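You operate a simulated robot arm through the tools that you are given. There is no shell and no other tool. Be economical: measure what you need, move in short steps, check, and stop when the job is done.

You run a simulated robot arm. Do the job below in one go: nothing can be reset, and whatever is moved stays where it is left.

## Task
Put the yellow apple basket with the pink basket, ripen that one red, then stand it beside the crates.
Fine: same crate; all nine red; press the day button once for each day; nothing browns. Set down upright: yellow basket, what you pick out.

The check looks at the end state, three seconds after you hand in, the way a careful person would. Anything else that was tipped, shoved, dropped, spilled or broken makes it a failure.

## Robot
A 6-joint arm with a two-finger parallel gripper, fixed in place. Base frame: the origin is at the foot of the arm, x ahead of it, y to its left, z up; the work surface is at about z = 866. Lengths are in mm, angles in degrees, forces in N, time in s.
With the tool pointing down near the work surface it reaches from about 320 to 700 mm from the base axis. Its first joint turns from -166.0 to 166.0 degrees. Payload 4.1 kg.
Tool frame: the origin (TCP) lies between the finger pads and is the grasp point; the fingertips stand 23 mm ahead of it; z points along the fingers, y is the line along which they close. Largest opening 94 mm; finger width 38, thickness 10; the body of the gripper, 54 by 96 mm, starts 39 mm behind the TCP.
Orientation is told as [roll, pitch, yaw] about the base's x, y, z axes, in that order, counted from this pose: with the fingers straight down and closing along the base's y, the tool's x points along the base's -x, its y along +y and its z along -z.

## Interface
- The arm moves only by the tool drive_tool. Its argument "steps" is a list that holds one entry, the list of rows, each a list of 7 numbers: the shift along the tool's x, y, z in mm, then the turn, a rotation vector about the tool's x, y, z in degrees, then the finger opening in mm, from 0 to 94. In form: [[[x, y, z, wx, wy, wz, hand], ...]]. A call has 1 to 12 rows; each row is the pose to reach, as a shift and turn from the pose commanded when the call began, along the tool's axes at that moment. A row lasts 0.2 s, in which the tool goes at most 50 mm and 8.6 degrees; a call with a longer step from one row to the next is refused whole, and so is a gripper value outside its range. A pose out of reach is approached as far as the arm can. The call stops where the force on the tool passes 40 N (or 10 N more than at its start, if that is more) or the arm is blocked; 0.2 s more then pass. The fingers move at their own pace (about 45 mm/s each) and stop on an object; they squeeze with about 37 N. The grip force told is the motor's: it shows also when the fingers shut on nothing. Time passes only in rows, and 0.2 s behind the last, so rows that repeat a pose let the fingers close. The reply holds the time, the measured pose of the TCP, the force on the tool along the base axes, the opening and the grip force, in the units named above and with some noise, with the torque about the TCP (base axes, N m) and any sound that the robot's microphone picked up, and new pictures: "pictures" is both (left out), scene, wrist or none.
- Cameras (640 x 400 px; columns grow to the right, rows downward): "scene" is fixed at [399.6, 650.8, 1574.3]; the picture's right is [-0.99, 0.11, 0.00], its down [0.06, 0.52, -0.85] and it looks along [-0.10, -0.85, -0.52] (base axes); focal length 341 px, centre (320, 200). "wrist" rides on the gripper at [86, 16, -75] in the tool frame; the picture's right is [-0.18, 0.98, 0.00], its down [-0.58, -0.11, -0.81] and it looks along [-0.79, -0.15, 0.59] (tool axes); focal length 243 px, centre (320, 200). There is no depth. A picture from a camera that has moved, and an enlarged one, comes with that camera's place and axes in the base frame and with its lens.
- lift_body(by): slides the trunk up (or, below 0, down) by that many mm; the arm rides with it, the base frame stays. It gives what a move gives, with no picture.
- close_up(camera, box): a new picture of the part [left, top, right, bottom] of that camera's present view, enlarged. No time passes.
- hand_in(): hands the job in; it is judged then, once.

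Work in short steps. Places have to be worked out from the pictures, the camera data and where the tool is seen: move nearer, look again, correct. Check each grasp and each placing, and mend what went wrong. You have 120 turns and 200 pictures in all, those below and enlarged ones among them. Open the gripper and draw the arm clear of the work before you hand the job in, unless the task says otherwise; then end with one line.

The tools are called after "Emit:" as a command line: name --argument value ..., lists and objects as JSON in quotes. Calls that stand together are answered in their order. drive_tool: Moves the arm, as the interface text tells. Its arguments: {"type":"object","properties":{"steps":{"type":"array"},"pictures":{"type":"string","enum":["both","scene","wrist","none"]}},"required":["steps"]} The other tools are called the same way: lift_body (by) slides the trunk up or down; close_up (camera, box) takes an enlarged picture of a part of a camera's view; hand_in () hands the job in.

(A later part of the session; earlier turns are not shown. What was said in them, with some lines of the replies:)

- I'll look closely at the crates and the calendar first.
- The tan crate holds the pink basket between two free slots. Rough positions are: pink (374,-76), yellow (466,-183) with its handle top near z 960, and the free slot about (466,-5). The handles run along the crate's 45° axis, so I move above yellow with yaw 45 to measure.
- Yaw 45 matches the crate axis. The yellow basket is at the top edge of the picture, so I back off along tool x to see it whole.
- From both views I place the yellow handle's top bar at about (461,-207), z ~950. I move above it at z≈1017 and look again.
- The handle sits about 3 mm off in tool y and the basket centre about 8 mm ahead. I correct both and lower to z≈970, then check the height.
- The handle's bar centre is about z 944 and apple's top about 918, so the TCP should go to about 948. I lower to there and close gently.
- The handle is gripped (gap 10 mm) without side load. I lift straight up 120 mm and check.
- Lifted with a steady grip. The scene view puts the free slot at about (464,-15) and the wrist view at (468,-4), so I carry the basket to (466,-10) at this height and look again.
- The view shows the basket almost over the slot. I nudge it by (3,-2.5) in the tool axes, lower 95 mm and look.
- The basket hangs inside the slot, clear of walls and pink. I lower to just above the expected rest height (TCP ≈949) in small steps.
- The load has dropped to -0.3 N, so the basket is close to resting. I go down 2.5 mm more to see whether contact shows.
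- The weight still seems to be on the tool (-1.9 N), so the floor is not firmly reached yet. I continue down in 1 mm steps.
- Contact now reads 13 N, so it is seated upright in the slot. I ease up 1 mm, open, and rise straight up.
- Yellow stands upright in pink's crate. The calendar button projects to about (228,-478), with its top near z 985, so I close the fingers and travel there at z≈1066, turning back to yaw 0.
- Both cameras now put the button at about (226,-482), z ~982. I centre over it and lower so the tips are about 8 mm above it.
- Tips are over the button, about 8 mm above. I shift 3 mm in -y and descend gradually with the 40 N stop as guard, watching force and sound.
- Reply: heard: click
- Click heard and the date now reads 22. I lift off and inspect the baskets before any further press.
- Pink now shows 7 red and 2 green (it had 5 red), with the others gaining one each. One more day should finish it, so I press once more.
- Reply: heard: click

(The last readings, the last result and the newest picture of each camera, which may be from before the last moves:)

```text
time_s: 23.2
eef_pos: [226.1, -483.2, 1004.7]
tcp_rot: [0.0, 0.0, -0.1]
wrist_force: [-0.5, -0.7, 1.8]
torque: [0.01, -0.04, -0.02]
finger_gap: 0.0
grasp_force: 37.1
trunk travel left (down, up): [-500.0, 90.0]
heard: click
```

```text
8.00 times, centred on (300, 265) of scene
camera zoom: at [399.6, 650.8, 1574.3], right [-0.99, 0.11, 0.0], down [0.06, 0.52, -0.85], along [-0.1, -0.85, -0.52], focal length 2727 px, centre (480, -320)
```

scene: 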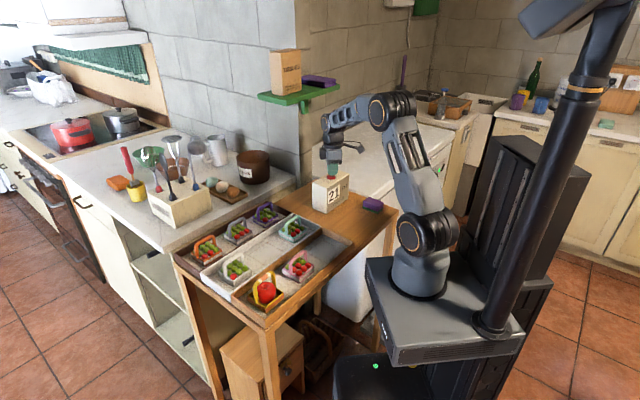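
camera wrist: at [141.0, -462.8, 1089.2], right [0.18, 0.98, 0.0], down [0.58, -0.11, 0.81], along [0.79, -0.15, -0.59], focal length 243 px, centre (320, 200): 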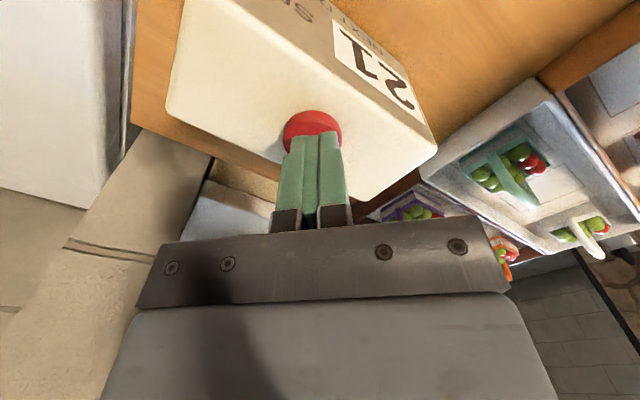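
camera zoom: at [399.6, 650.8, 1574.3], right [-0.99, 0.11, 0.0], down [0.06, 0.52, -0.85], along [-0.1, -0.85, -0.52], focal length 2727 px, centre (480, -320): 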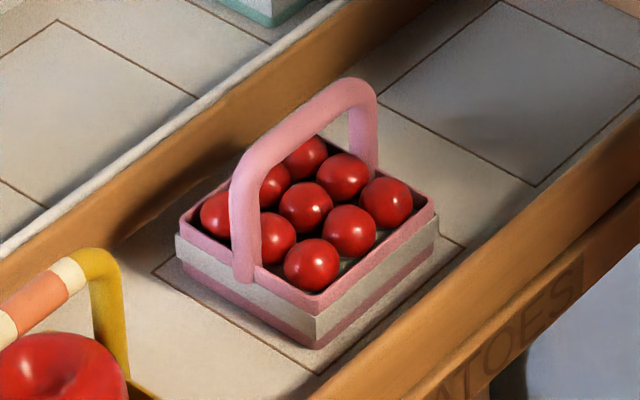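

The date reads 23 and all nine pink tomatoes are red, with none browned. Pink's handle bar is at about (374,-93), and the same method hits yellow's known spot exactly. I lift and travel above it at yaw 45.

Emit:
drive_tool --steps '[[[0, 0, -25, 0, 0, 0, 0], [0, 0, -60, 0, 0, 0, 0], [-15, 39, -60, 0, 0, -4.5, 0], [-30, 78, -60, 0, 0, -9, 0], [-45, 117, -60, 0, 0, -13.5, 20], [-60, 156, -60, 0, 0, -18, 40], [-75, 195, -60, 0, 0, -22.5, 60], [-90, 234, -60, 0, 0, -27, 60], [-105, 273, -60, 0, 0, -31.5, 60], [-120, 312, -60, 0, 0, -36, 60], [-135, 351, -60, 0, 0, -40.5, 60], [-148, 390, -60, 0, 0, -45, 60]]]'

Emit:
close_up --camera "scene" --box '[185, 195, 335, 311]'

```text
time_s: 25.8
eef_pos: [376.0, -92.5, 1065.6]
tcp_rot: [0.0, 0.1, 45.0]
wrist_force: [0.9, 0.3, -0.2]
torque: [0.01, 0.07, 0.0]
finger_gap: 60.0
grasp_force: 0.1
trunk travel left (down, up): [-500.0, 90.0]
camera wrist: at [304.7, -141.1, 1138.9], right [-0.57, 0.82, 0.0], down [0.49, 0.33, 0.81], along [0.67, 0.46, -0.59], focal length 243 px, centre (320, 200)
```

scene: 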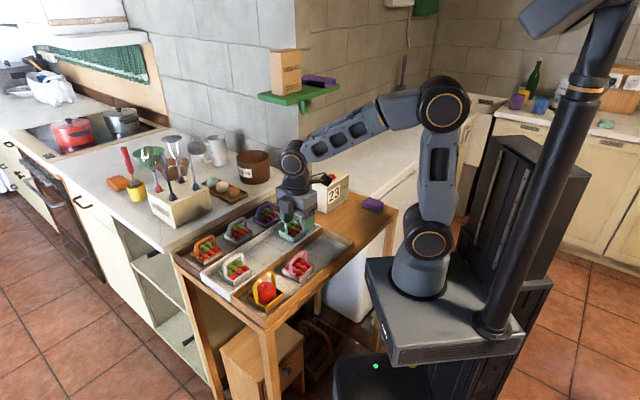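
wrist: 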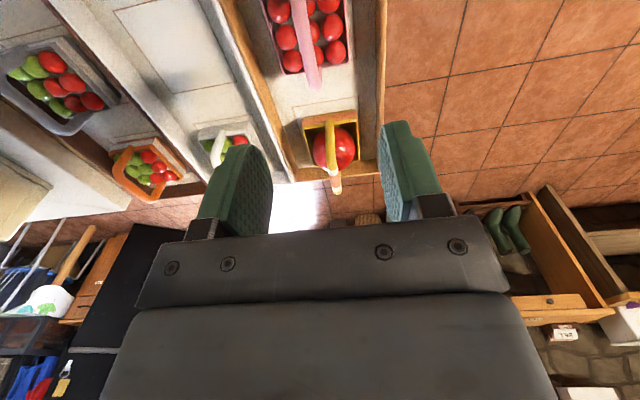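

```text
3.45 times, centred on (260, 253) of scene
camera zoom: at [399.6, 650.8, 1574.3], right [-0.99, 0.11, 0.0], down [0.06, 0.52, -0.85], along [-0.1, -0.85, -0.52], focal length 1176 px, centre (527, 17)
```

zoom: 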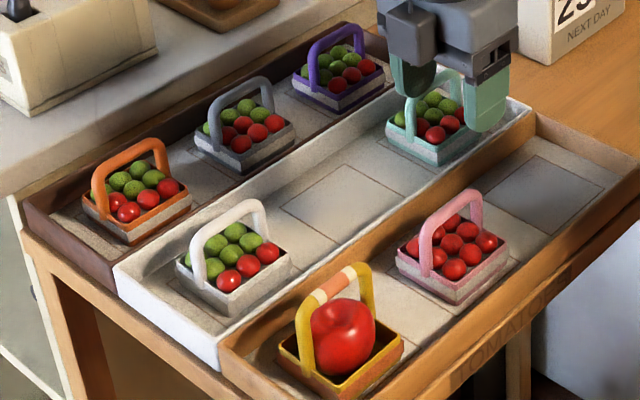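

The wrist view suggests the handle lies a few mm towards -tool y and slightly nearer. I lower to z≈980 with a small shift and recheck.

Emit:
drive_tool --steps '[[[5, -4, 30, 0, 0, 0, 60], [5, -4, 60, 0, 0, 0, 60], [5, -4, 88, 0, 0, 0, 60], [5, -4, 88, 0, 0, 0, 60]]]'

Emit:
close_up --camera "scene" --box '[263, 220, 341, 280]'

Emit:
close_up --camera "wrist" --box '[220, 0, 430, 200]'

```text
time_s: 26.8
eef_pos: [373.4, -99.2, 975.3]
tcp_rot: [0.0, -0.1, 45.0]
wrist_force: [0.2, 0.7, 1.0]
torque: [-0.01, -0.01, 0.01]
finger_gap: 59.9
grasp_force: 0.1
trunk travel left (down, up): [-500.0, 90.0]
camera wrist: at [301.7, -148.6, 1050.0], right [-0.56, 0.83, 0.0], down [0.49, 0.33, 0.81], along [0.67, 0.46, -0.59], focal length 243 px, centre (320, 200)
```

scene: 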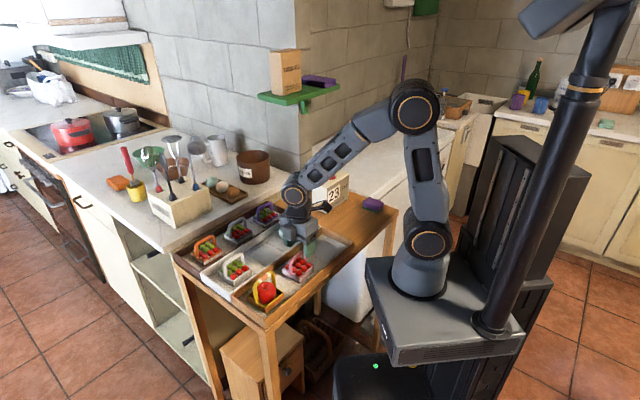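
wrist: 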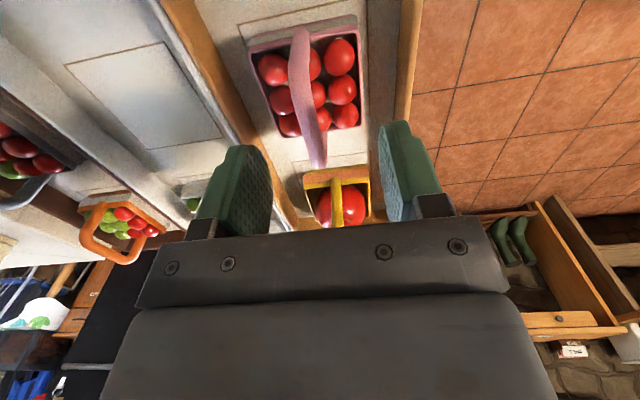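

```text
6.67 times, centred on (302, 250) of scene
camera zoom: at [399.6, 650.8, 1574.3], right [-0.99, 0.11, 0.0], down [0.06, 0.52, -0.85], along [-0.1, -0.85, -0.52], focal length 2273 px, centre (440, -133)
```

zoom: 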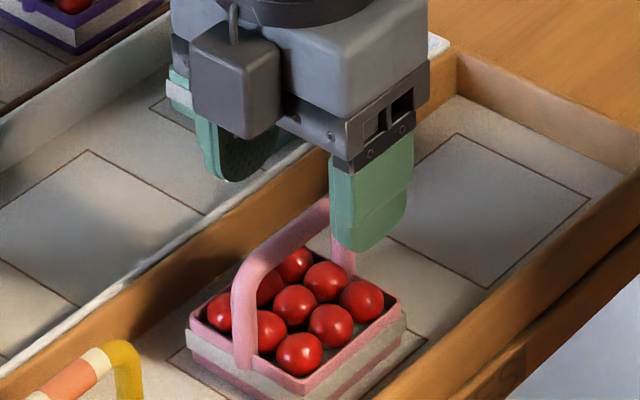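

```text
2.00 times, centred on (325, 100) of wrist
camera zoom: at [301.7, -148.6, 1050.0], right [-0.56, 0.83, 0.0], down [0.49, 0.33, 0.81], along [0.67, 0.46, -0.59], focal length 485 px, centre (310, 400)
```

zoom: 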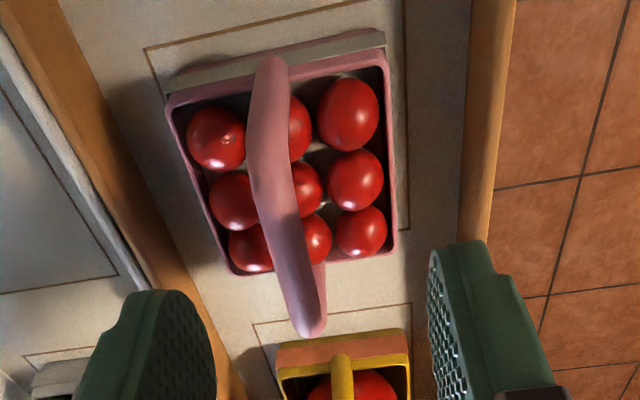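

Comparing with the yellow picture, pink's handle is lower (bar centre z ≈932) and centred near (372,-109). I shift by (+8,-7) in the tool axes and lower to z≈955 for another look.

Emit:
drive_tool --steps '[[[8, -7, 0, 0, 0, 0, 60], [8, -7, 12, 0, 0, 0, 60], [8, -7, 20, 0, 0, 0, 60], [8, -7, 20, 0, 0, 0, 60]]]' --pictures "none"

Emit:
close_up --camera "scene" --box '[263, 220, 341, 280]'

Emit:
close_up --camera "wrist" --box '[220, 0, 430, 200]'

```text
time_s: 27.8
eef_pos: [372.3, -110.0, 956.2]
tcp_rot: [0.1, 0.0, 45.0]
wrist_force: [-0.3, -0.1, -0.5]
torque: [0.01, 0.0, 0.02]
finger_gap: 60.0
grasp_force: 0.1
trunk travel left (down, up): [-500.0, 90.0]
```

```text
6.67 times, centred on (302, 250) of scene
camera zoom: at [399.6, 650.8, 1574.3], right [-0.99, 0.11, 0.0], down [0.06, 0.52, -0.85], along [-0.1, -0.85, -0.52], focal length 2273 px, centre (440, -133)
```

zoom: 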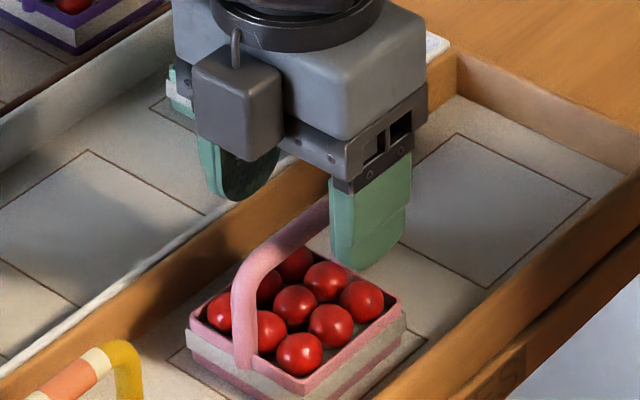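

```text
2.00 times, centred on (325, 100) of wrist
camera zoom: at [301.5, -158.9, 1031.0], right [-0.56, 0.83, 0.0], down [0.49, 0.33, 0.81], along [0.67, 0.46, -0.59], focal length 485 px, centre (310, 400)
```

zoom: 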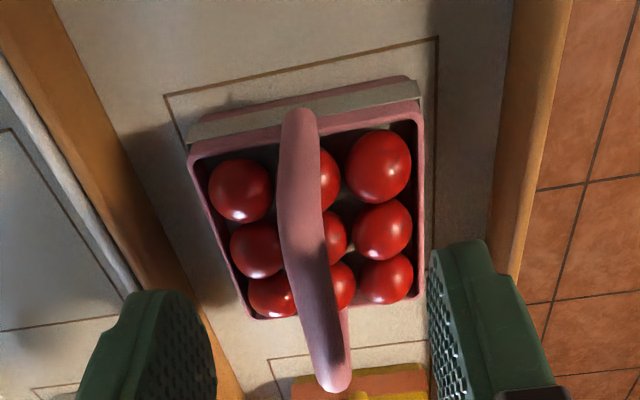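

The picture now matches the one just before the yellow grasp. I descend 20 mm to z≈936 and close.

Emit:
drive_tool --steps '[[[0, -1.5, 10, 0, 0, 0, 60], [0, -1.5, 20, 0, 0, 0, 60], [0, -1.5, 20, 0, 0, 0, 40], [0, -1.5, 20, 0, 0, 0, 20], [0, -1.5, 20, 0, 0, 0, 0], [0, -1.5, 20, 0, 0, 0, 0], [0, -1.5, 20, 0, 0, 0, 0]]]' --pictures "none"

Emit:
close_up --camera "scene" --box '[263, 230, 341, 290]'

Emit:
close_up --camera "wrist" --box '[220, 0, 430, 200]'

```text
time_s: 29.4
eef_pos: [374.0, -111.5, 934.7]
tcp_rot: [-0.1, 0.0, 44.9]
wrist_force: [0.4, 0.3, 0.5]
torque: [0.01, 0.02, 0.02]
finger_gap: 9.5
grasp_force: 37.5
trunk travel left (down, up): [-500.0, 90.0]
```

```text
6.67 times, centred on (302, 260) of scene
camera zoom: at [399.6, 650.8, 1574.3], right [-0.99, 0.11, 0.0], down [0.06, 0.52, -0.85], along [-0.1, -0.85, -0.52], focal length 2273 px, centre (440, -200)
```

zoom: 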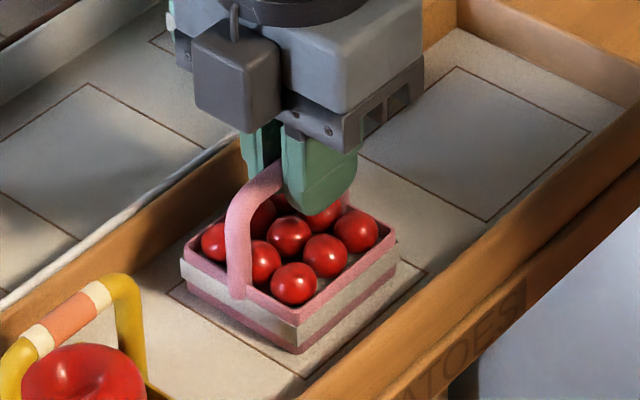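

```text
2.00 times, centred on (325, 100) of wrist
camera zoom: at [302.9, -160.5, 1009.6], right [-0.56, 0.83, 0.0], down [0.49, 0.33, 0.81], along [0.67, 0.46, -0.59], focal length 485 px, centre (310, 400)
```

zoom: 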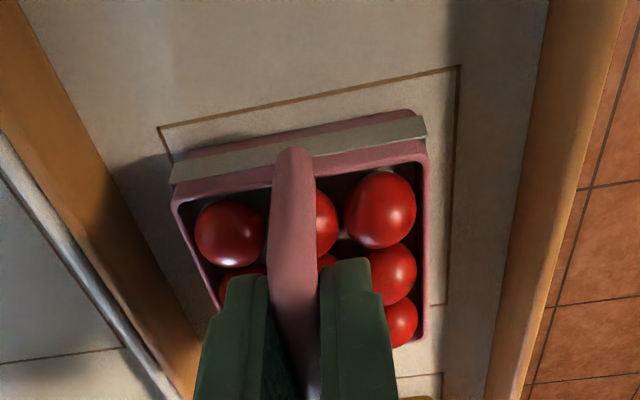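

Gripped at 9.5 mm with no load. I lift pink slowly straight up by 110 mm.

Emit:
drive_tool --steps '[[[0, 0, -5, 0, 0, 0, 0], [0, 0, -15, 0, 0, 0, 0], [0, 0, -30, 0, 0, 0, 0], [0, 0, -50, 0, 0, 0, 0], [0, 0, -70, 0, 0, 0, 0], [0, 0, -90, 0, 0, 0, 0], [0, 0, -103, 0, 0, 0, 0], [0, 0, -110, 0, 0, 0, 0], [0, 0, -110, 0, 0, 0, 0]]]'

Emit:
close_up --camera "scene" --box '[230, 160, 386, 280]'

```text
time_s: 31.4
eef_pos: [373.8, -112.8, 1045.6]
tcp_rot: [0.0, 0.0, 45.0]
wrist_force: [0.4, 1.1, -0.4]
torque: [-0.02, 0.0, 0.02]
finger_gap: 9.8
grasp_force: 37.0
trunk travel left (down, up): [-500.0, 90.0]
camera wrist: at [301.7, -160.9, 1120.2], right [-0.56, 0.83, 0.0], down [0.49, 0.33, 0.81], along [0.67, 0.46, -0.59], focal length 243 px, centre (320, 200)
```

scene: 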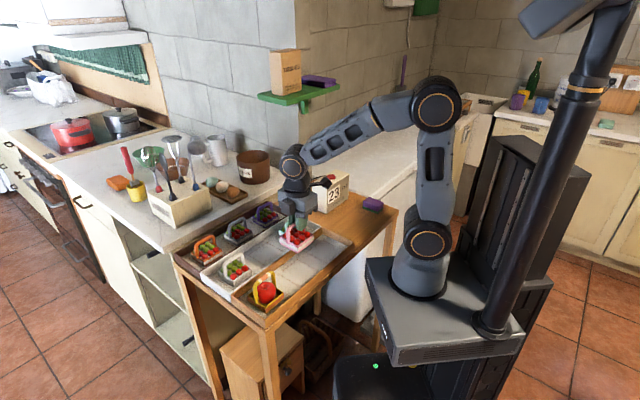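
wrist: 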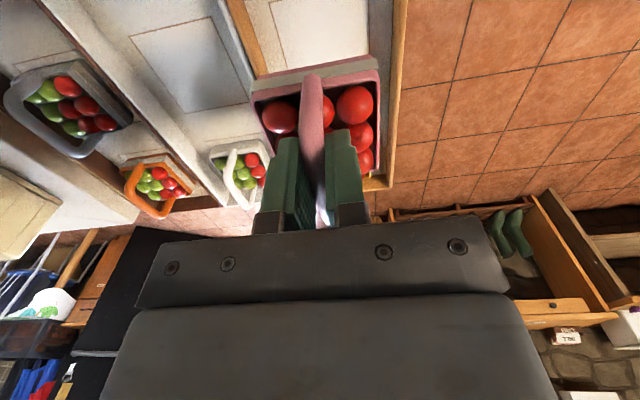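

```text
3.33 times, centred on (308, 220) of scene
camera zoom: at [399.6, 650.8, 1574.3], right [-0.99, 0.11, 0.0], down [0.06, 0.52, -0.85], along [-0.1, -0.85, -0.52], focal length 1136 px, centre (360, 133)
```

zoom: 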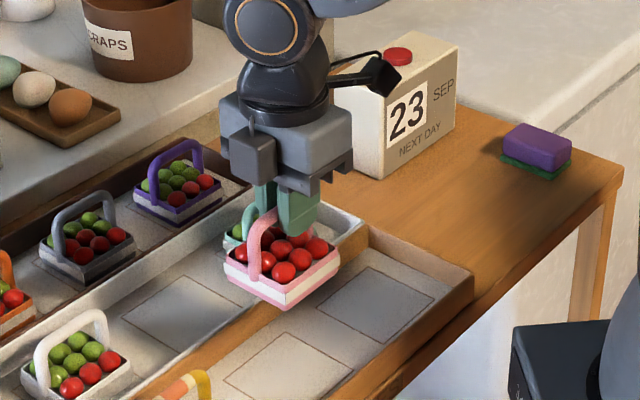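

Pink hangs level with nine reds. The open table past the crates' ends, about (188,-335), is clear of the calendar and sponge, so I carry it there at this height.

Emit:
drive_tool --steps '[[[15, -1, 0, 0, 0, 0, 0], [43, -4, 0, 0, 0, 0, 0], [72, -6, 0, 0, 0, 0, 0], [101, -9, 0, 0, 0, 0, 0], [130, -11, 0, 0, 0, 0, 0], [159, -14, 0, 0, 0, 0, 0], [188, -16, 0, 0, 0, 0, 0], [217, -19, 0, 0, 0, 0, 0], [246, -22, 0, 0, 0, 0, 0], [272, -24, 0, 0, 0, 0, 0], [288, -25.5, 0, 0, 0, 0, 0], [288, -25.5, 0, 0, 0, 0, 0]]]'

Emit:
close_up --camera "scene" --box '[270, 150, 400, 250]'

```text
time_s: 34.0
eef_pos: [188.0, -333.8, 1042.4]
tcp_rot: [0.0, 0.0, 45.0]
wrist_force: [0.1, 0.7, -0.7]
torque: [-0.03, 0.01, 0.0]
finger_gap: 9.9
grasp_force: 37.0
trunk travel left (down, up): [-500.0, 90.0]
camera wrist: at [117.2, -382.7, 1117.5], right [-0.56, 0.83, 0.0], down [0.49, 0.33, 0.81], along [0.67, 0.46, -0.59], focal length 243 px, centre (320, 200)
```

scene: 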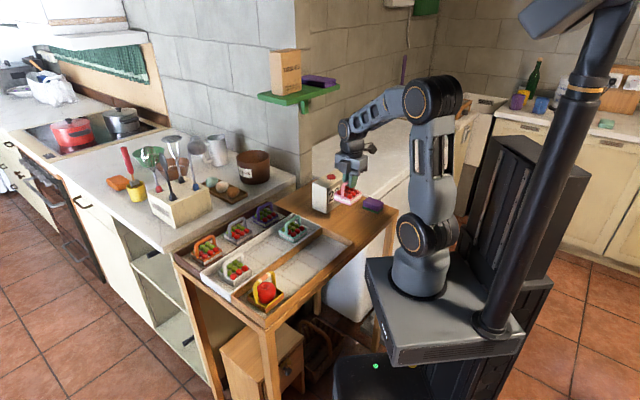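
wrist: 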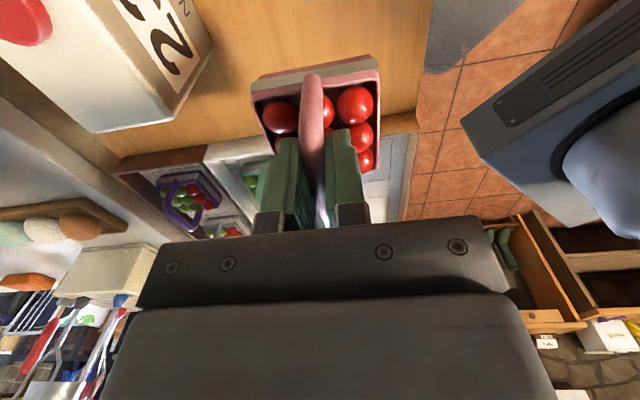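

```text
4.00 times, centred on (335, 200) of scene
camera zoom: at [399.6, 650.8, 1574.3], right [-0.99, 0.11, 0.0], down [0.06, 0.52, -0.85], along [-0.1, -0.85, -0.52], focal length 1364 px, centre (260, 200)
```

zoom: 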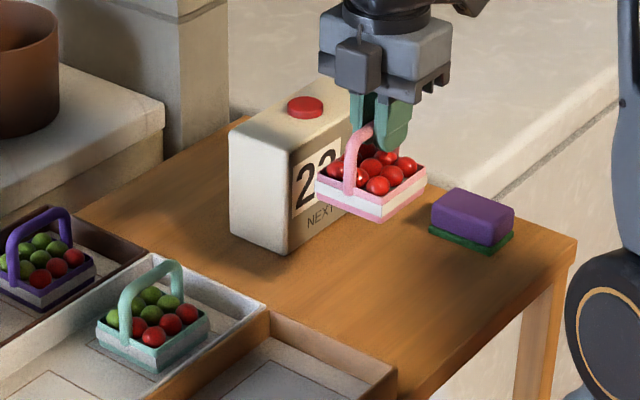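

The projected landing spot lies between calendar, sponge and crate ends with room all round. I shift 10 mm closer to the crates and lower 95 mm.

Emit:
drive_tool --steps '[[[-5, 0, 10, 0, 0, 0, 0], [-10, 0, 30, 0, 0, 0, 0], [-10, 0, 50, 0, 0, 0, 0], [-10, 0, 70, 0, 0, 0, 0], [-10, 0, 85, 0, 0, 0, 0], [-10, 0, 95, 0, 0, 0, 0], [-10, 0, 95, 0, 0, 0, 0]]]' --pictures "none"

Emit:
close_up --camera "scene" --box '[296, 180, 374, 240]'

```text
time_s: 35.6
eef_pos: [195.6, -326.9, 951.5]
tcp_rot: [0.0, 0.0, 45.0]
wrist_force: [-1.0, -0.3, -0.3]
torque: [-0.01, 0.02, 0.01]
finger_gap: 9.7
grasp_force: 37.0
trunk travel left (down, up): [-500.0, 90.0]
```

```text
6.67 times, centred on (335, 210) of scene
camera zoom: at [399.6, 650.8, 1574.3], right [-0.99, 0.11, 0.0], down [0.06, 0.52, -0.85], along [-0.1, -0.85, -0.52], focal length 2273 px, centre (220, 133)
```

zoom: 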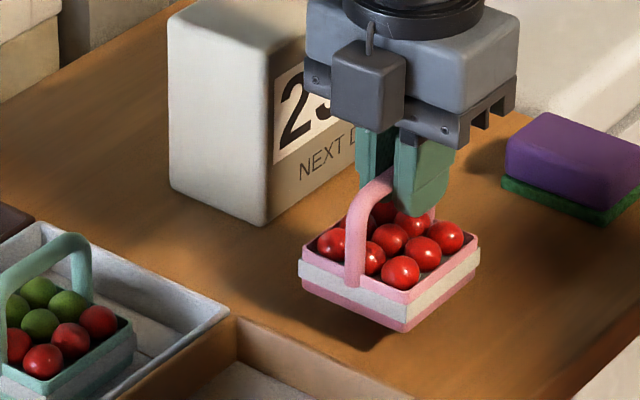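

Clear of everything and about 15–20 mm above the table. I lower in small decreasing steps.

Emit:
drive_tool --steps '[[[0, 0, 6, 0, 0, 0, 0], [0, 0, 11, 0, 0, 0, 0], [0, 0, 14, 0, 0, 0, 0], [0, 0, 16, 0, 0, 0, 0], [0, 0, 16, 0, 0, 0, 0]]]' --pictures "none"

Emit:
close_up --camera "scene" --box '[296, 180, 374, 240]'

```text
time_s: 36.8
eef_pos: [195.0, -324.5, 932.9]
tcp_rot: [-0.1, 0.0, 45.0]
wrist_force: [-1.6, 0.0, -0.5]
torque: [0.03, 0.03, 0.02]
finger_gap: 9.5
grasp_force: 36.5
trunk travel left (down, up): [-500.0, 90.0]
```

```text
6.67 times, centred on (335, 210) of scene
camera zoom: at [399.6, 650.8, 1574.3], right [-0.99, 0.11, 0.0], down [0.06, 0.52, -0.85], along [-0.1, -0.85, -0.52], focal length 2273 px, centre (220, 133)
```

zoom: 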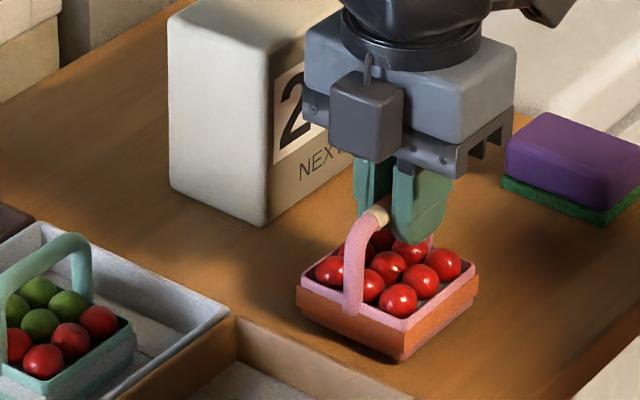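

Nearly down, with no contact force yet. I continue in 1 mm steps until the load shows.

Emit:
drive_tool --steps '[[[0, 0, 1, 0, 0, 0, 0], [0, 0, 2, 0, 0, 0, 0], [0, 0, 2, 0, 0, 0, 0]]]' --pictures "none"

```text
time_s: 37.6
eef_pos: [194.9, -325.1, 932.7]
tcp_rot: [0.0, 0.0, 45.1]
wrist_force: [-0.4, 0.7, -0.9]
torque: [0.0, -0.02, -0.01]
finger_gap: 9.7
grasp_force: 37.0
trunk travel left (down, up): [-500.0, 90.0]
```

Still no contact force, so I go on 1 mm at a time.

Emit:
drive_tool --steps '[[[0, 0, 1, 0, 0, 0, 0], [0, 0, 2, 0, 0, 0, 0], [0, 0, 2, 0, 0, 0, 0]]]' --pictures "none"

```text
time_s: 38.4
eef_pos: [194.5, -325.2, 931.2]
tcp_rot: [0.0, 0.0, 45.0]
wrist_force: [0.0, 0.1, -0.8]
torque: [0.02, -0.02, 0.02]
finger_gap: 9.8
grasp_force: 36.7
trunk travel left (down, up): [-500.0, 90.0]
```

Still only the hanging weight shows, so I keep lowering in 1 mm steps.

Emit:
drive_tool --steps '[[[0, 0, 1, 0, 0, 0, 0], [0, 0, 2, 0, 0, 0, 0], [0, 0, 2, 0, 0, 0, 0]]]' --pictures "none"

Emit:
close_up --camera "scene" --box '[296, 180, 374, 240]'

```text
time_s: 39.2
eef_pos: [195.3, -325.1, 928.1]
tcp_rot: [0.0, 0.1, 45.0]
wrist_force: [0.3, 0.5, -0.3]
torque: [0.0, 0.03, -0.03]
finger_gap: 9.7
grasp_force: 37.0
trunk travel left (down, up): [-500.0, 90.0]
```

```text
6.67 times, centred on (335, 210) of scene
camera zoom: at [399.6, 650.8, 1574.3], right [-0.99, 0.11, 0.0], down [0.06, 0.52, -0.85], along [-0.1, -0.85, -0.52], focal length 2273 px, centre (220, 133)
```

zoom: 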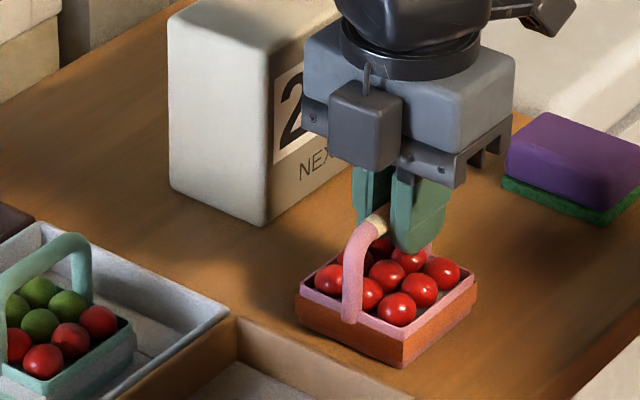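

The basket still moves freely with the tool, so I keep going.

Emit:
drive_tool --steps '[[[0, 0, 1, 0, 0, 0, 0], [0, 0, 2, 0, 0, 0, 0], [0, 0, 2, 0, 0, 0, 0]]]' --pictures "none"

```text
time_s: 40.0
eef_pos: [196.4, -323.8, 928.4]
tcp_rot: [-0.3, 0.0, 45.0]
wrist_force: [4.3, 0.3, 19.1]
torque: [0.41, -0.46, -0.01]
finger_gap: 9.6
grasp_force: 36.8
trunk travel left (down, up): [-500.0, 90.0]
```

Contact: 19 N, so the basket is on the table. I ease up 1.5 mm, open and rise straight up.

Emit:
drive_tool --steps '[[[0, 0, -1.5, 0, 0, 0, 0], [0, 0, -1.5, 0, 0, 0, 10], [0, 0, -1.5, 0, 0, 0, 25], [0, 0, -1.5, 0, 0, 0, 45], [0, 0, -1.5, 0, 0, 0, 45], [0, 0, -20, 0, 0, 0, 45], [0, 0, -50, 0, 0, 0, 45], [0, 0, -90, 0, 0, 0, 45], [0, 0, -130, 0, 0, 0, 45], [0, 0, -160, 0, 0, 0, 45]]]'

Emit:
close_up --camera "scene" --box '[296, 170, 400, 250]'

Emit:
close_up --camera "scene" --box '[180, 195, 335, 315]'

```text
time_s: 42.2
eef_pos: [195.7, -325.3, 1087.4]
tcp_rot: [0.0, 0.1, 45.1]
wrist_force: [-0.6, 0.0, 0.2]
torque: [0.02, -0.02, 0.0]
finger_gap: 44.9
grasp_force: 0.1
trunk travel left (down, up): [-500.0, 90.0]
camera wrist: at [123.6, -374.1, 1161.8], right [-0.56, 0.83, 0.0], down [0.49, 0.33, 0.81], along [0.67, 0.46, -0.59], focal length 243 px, centre (320, 200)
```

scene: 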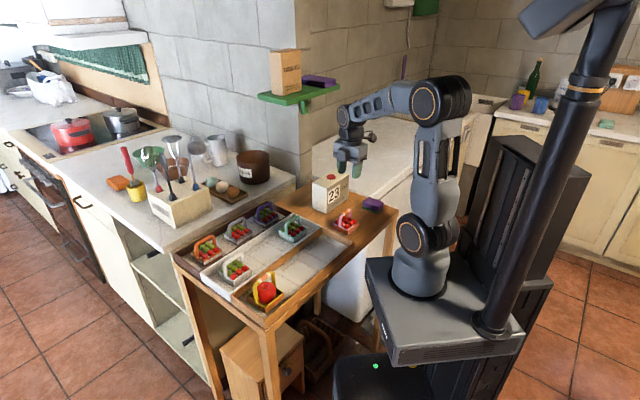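
wrist: 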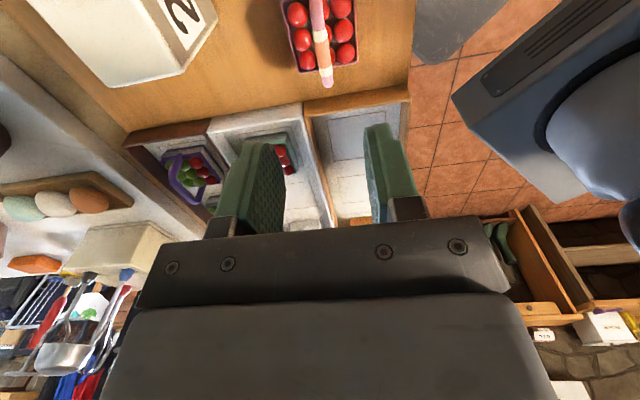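

```text
5.00 times, centred on (348, 210) of scene
camera zoom: at [399.6, 650.8, 1574.3], right [-0.99, 0.11, 0.0], down [0.06, 0.52, -0.85], along [-0.1, -0.85, -0.52], focal length 1705 px, centre (180, 150)
```

zoom: 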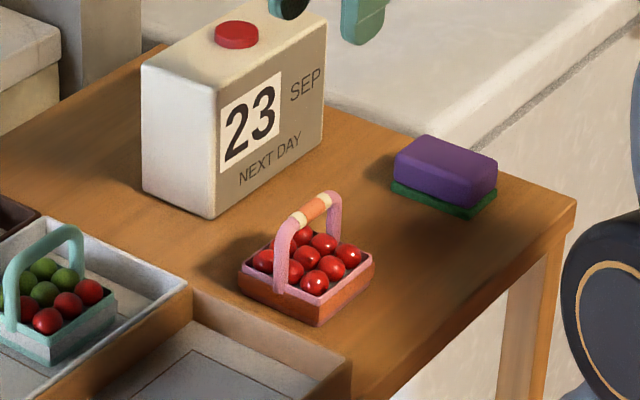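

```text
3.33 times, centred on (258, 255) of scene
camera zoom: at [399.6, 650.8, 1574.3], right [-0.99, 0.11, 0.0], down [0.06, 0.52, -0.85], along [-0.1, -0.85, -0.52], focal length 1136 px, centre (528, 17)
```

zoom: 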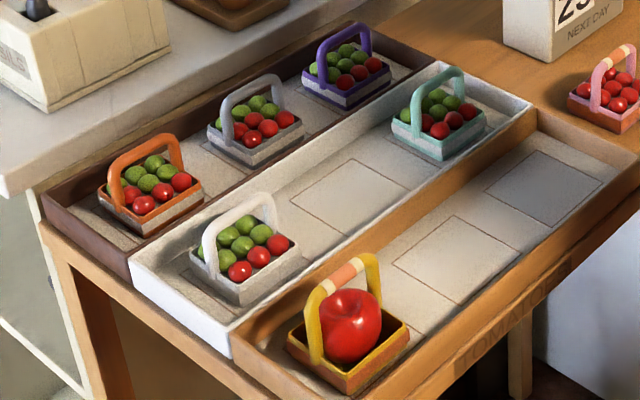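

Pink stands upright beside the crates with nine reds, yellow is upright in the tan crate, and everything else is in place. I raise the arm a bit further before handing in.

Emit:
drive_tool --steps '[[[0, 0, -30, 0, 0, 0, 60], [0, 0, -65, 0, 0, 0, 60], [0, 0, -90, 0, 0, 0, 60], [0, 0, -90, 0, 0, 0, 60]]]' --pictures "scene"

```text
time_s: 43.2
eef_pos: [195.4, -326.3, 1180.5]
tcp_rot: [0.0, -0.1, 45.0]
wrist_force: [0.3, -0.3, -0.6]
torque: [0.03, 0.0, -0.01]
finger_gap: 59.9
grasp_force: 0.1
trunk travel left (down, up): [-500.0, 90.0]
```

scene: 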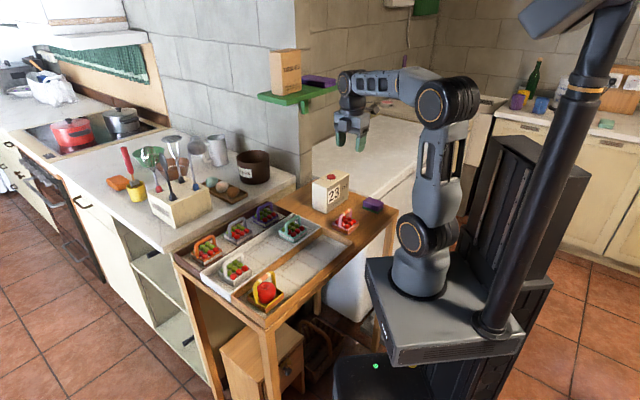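

The arm is clear and the gripper is open, so I hand in.

Emit:
hand_in

```text
The job is handed in.
```

The yellow apple basket is in the pink basket's crate; two presses of the day button (21 to 23 Sep) turned all nine pink tomatoes red with none browned, and the pink basket now stands upright on the table beside the crates.
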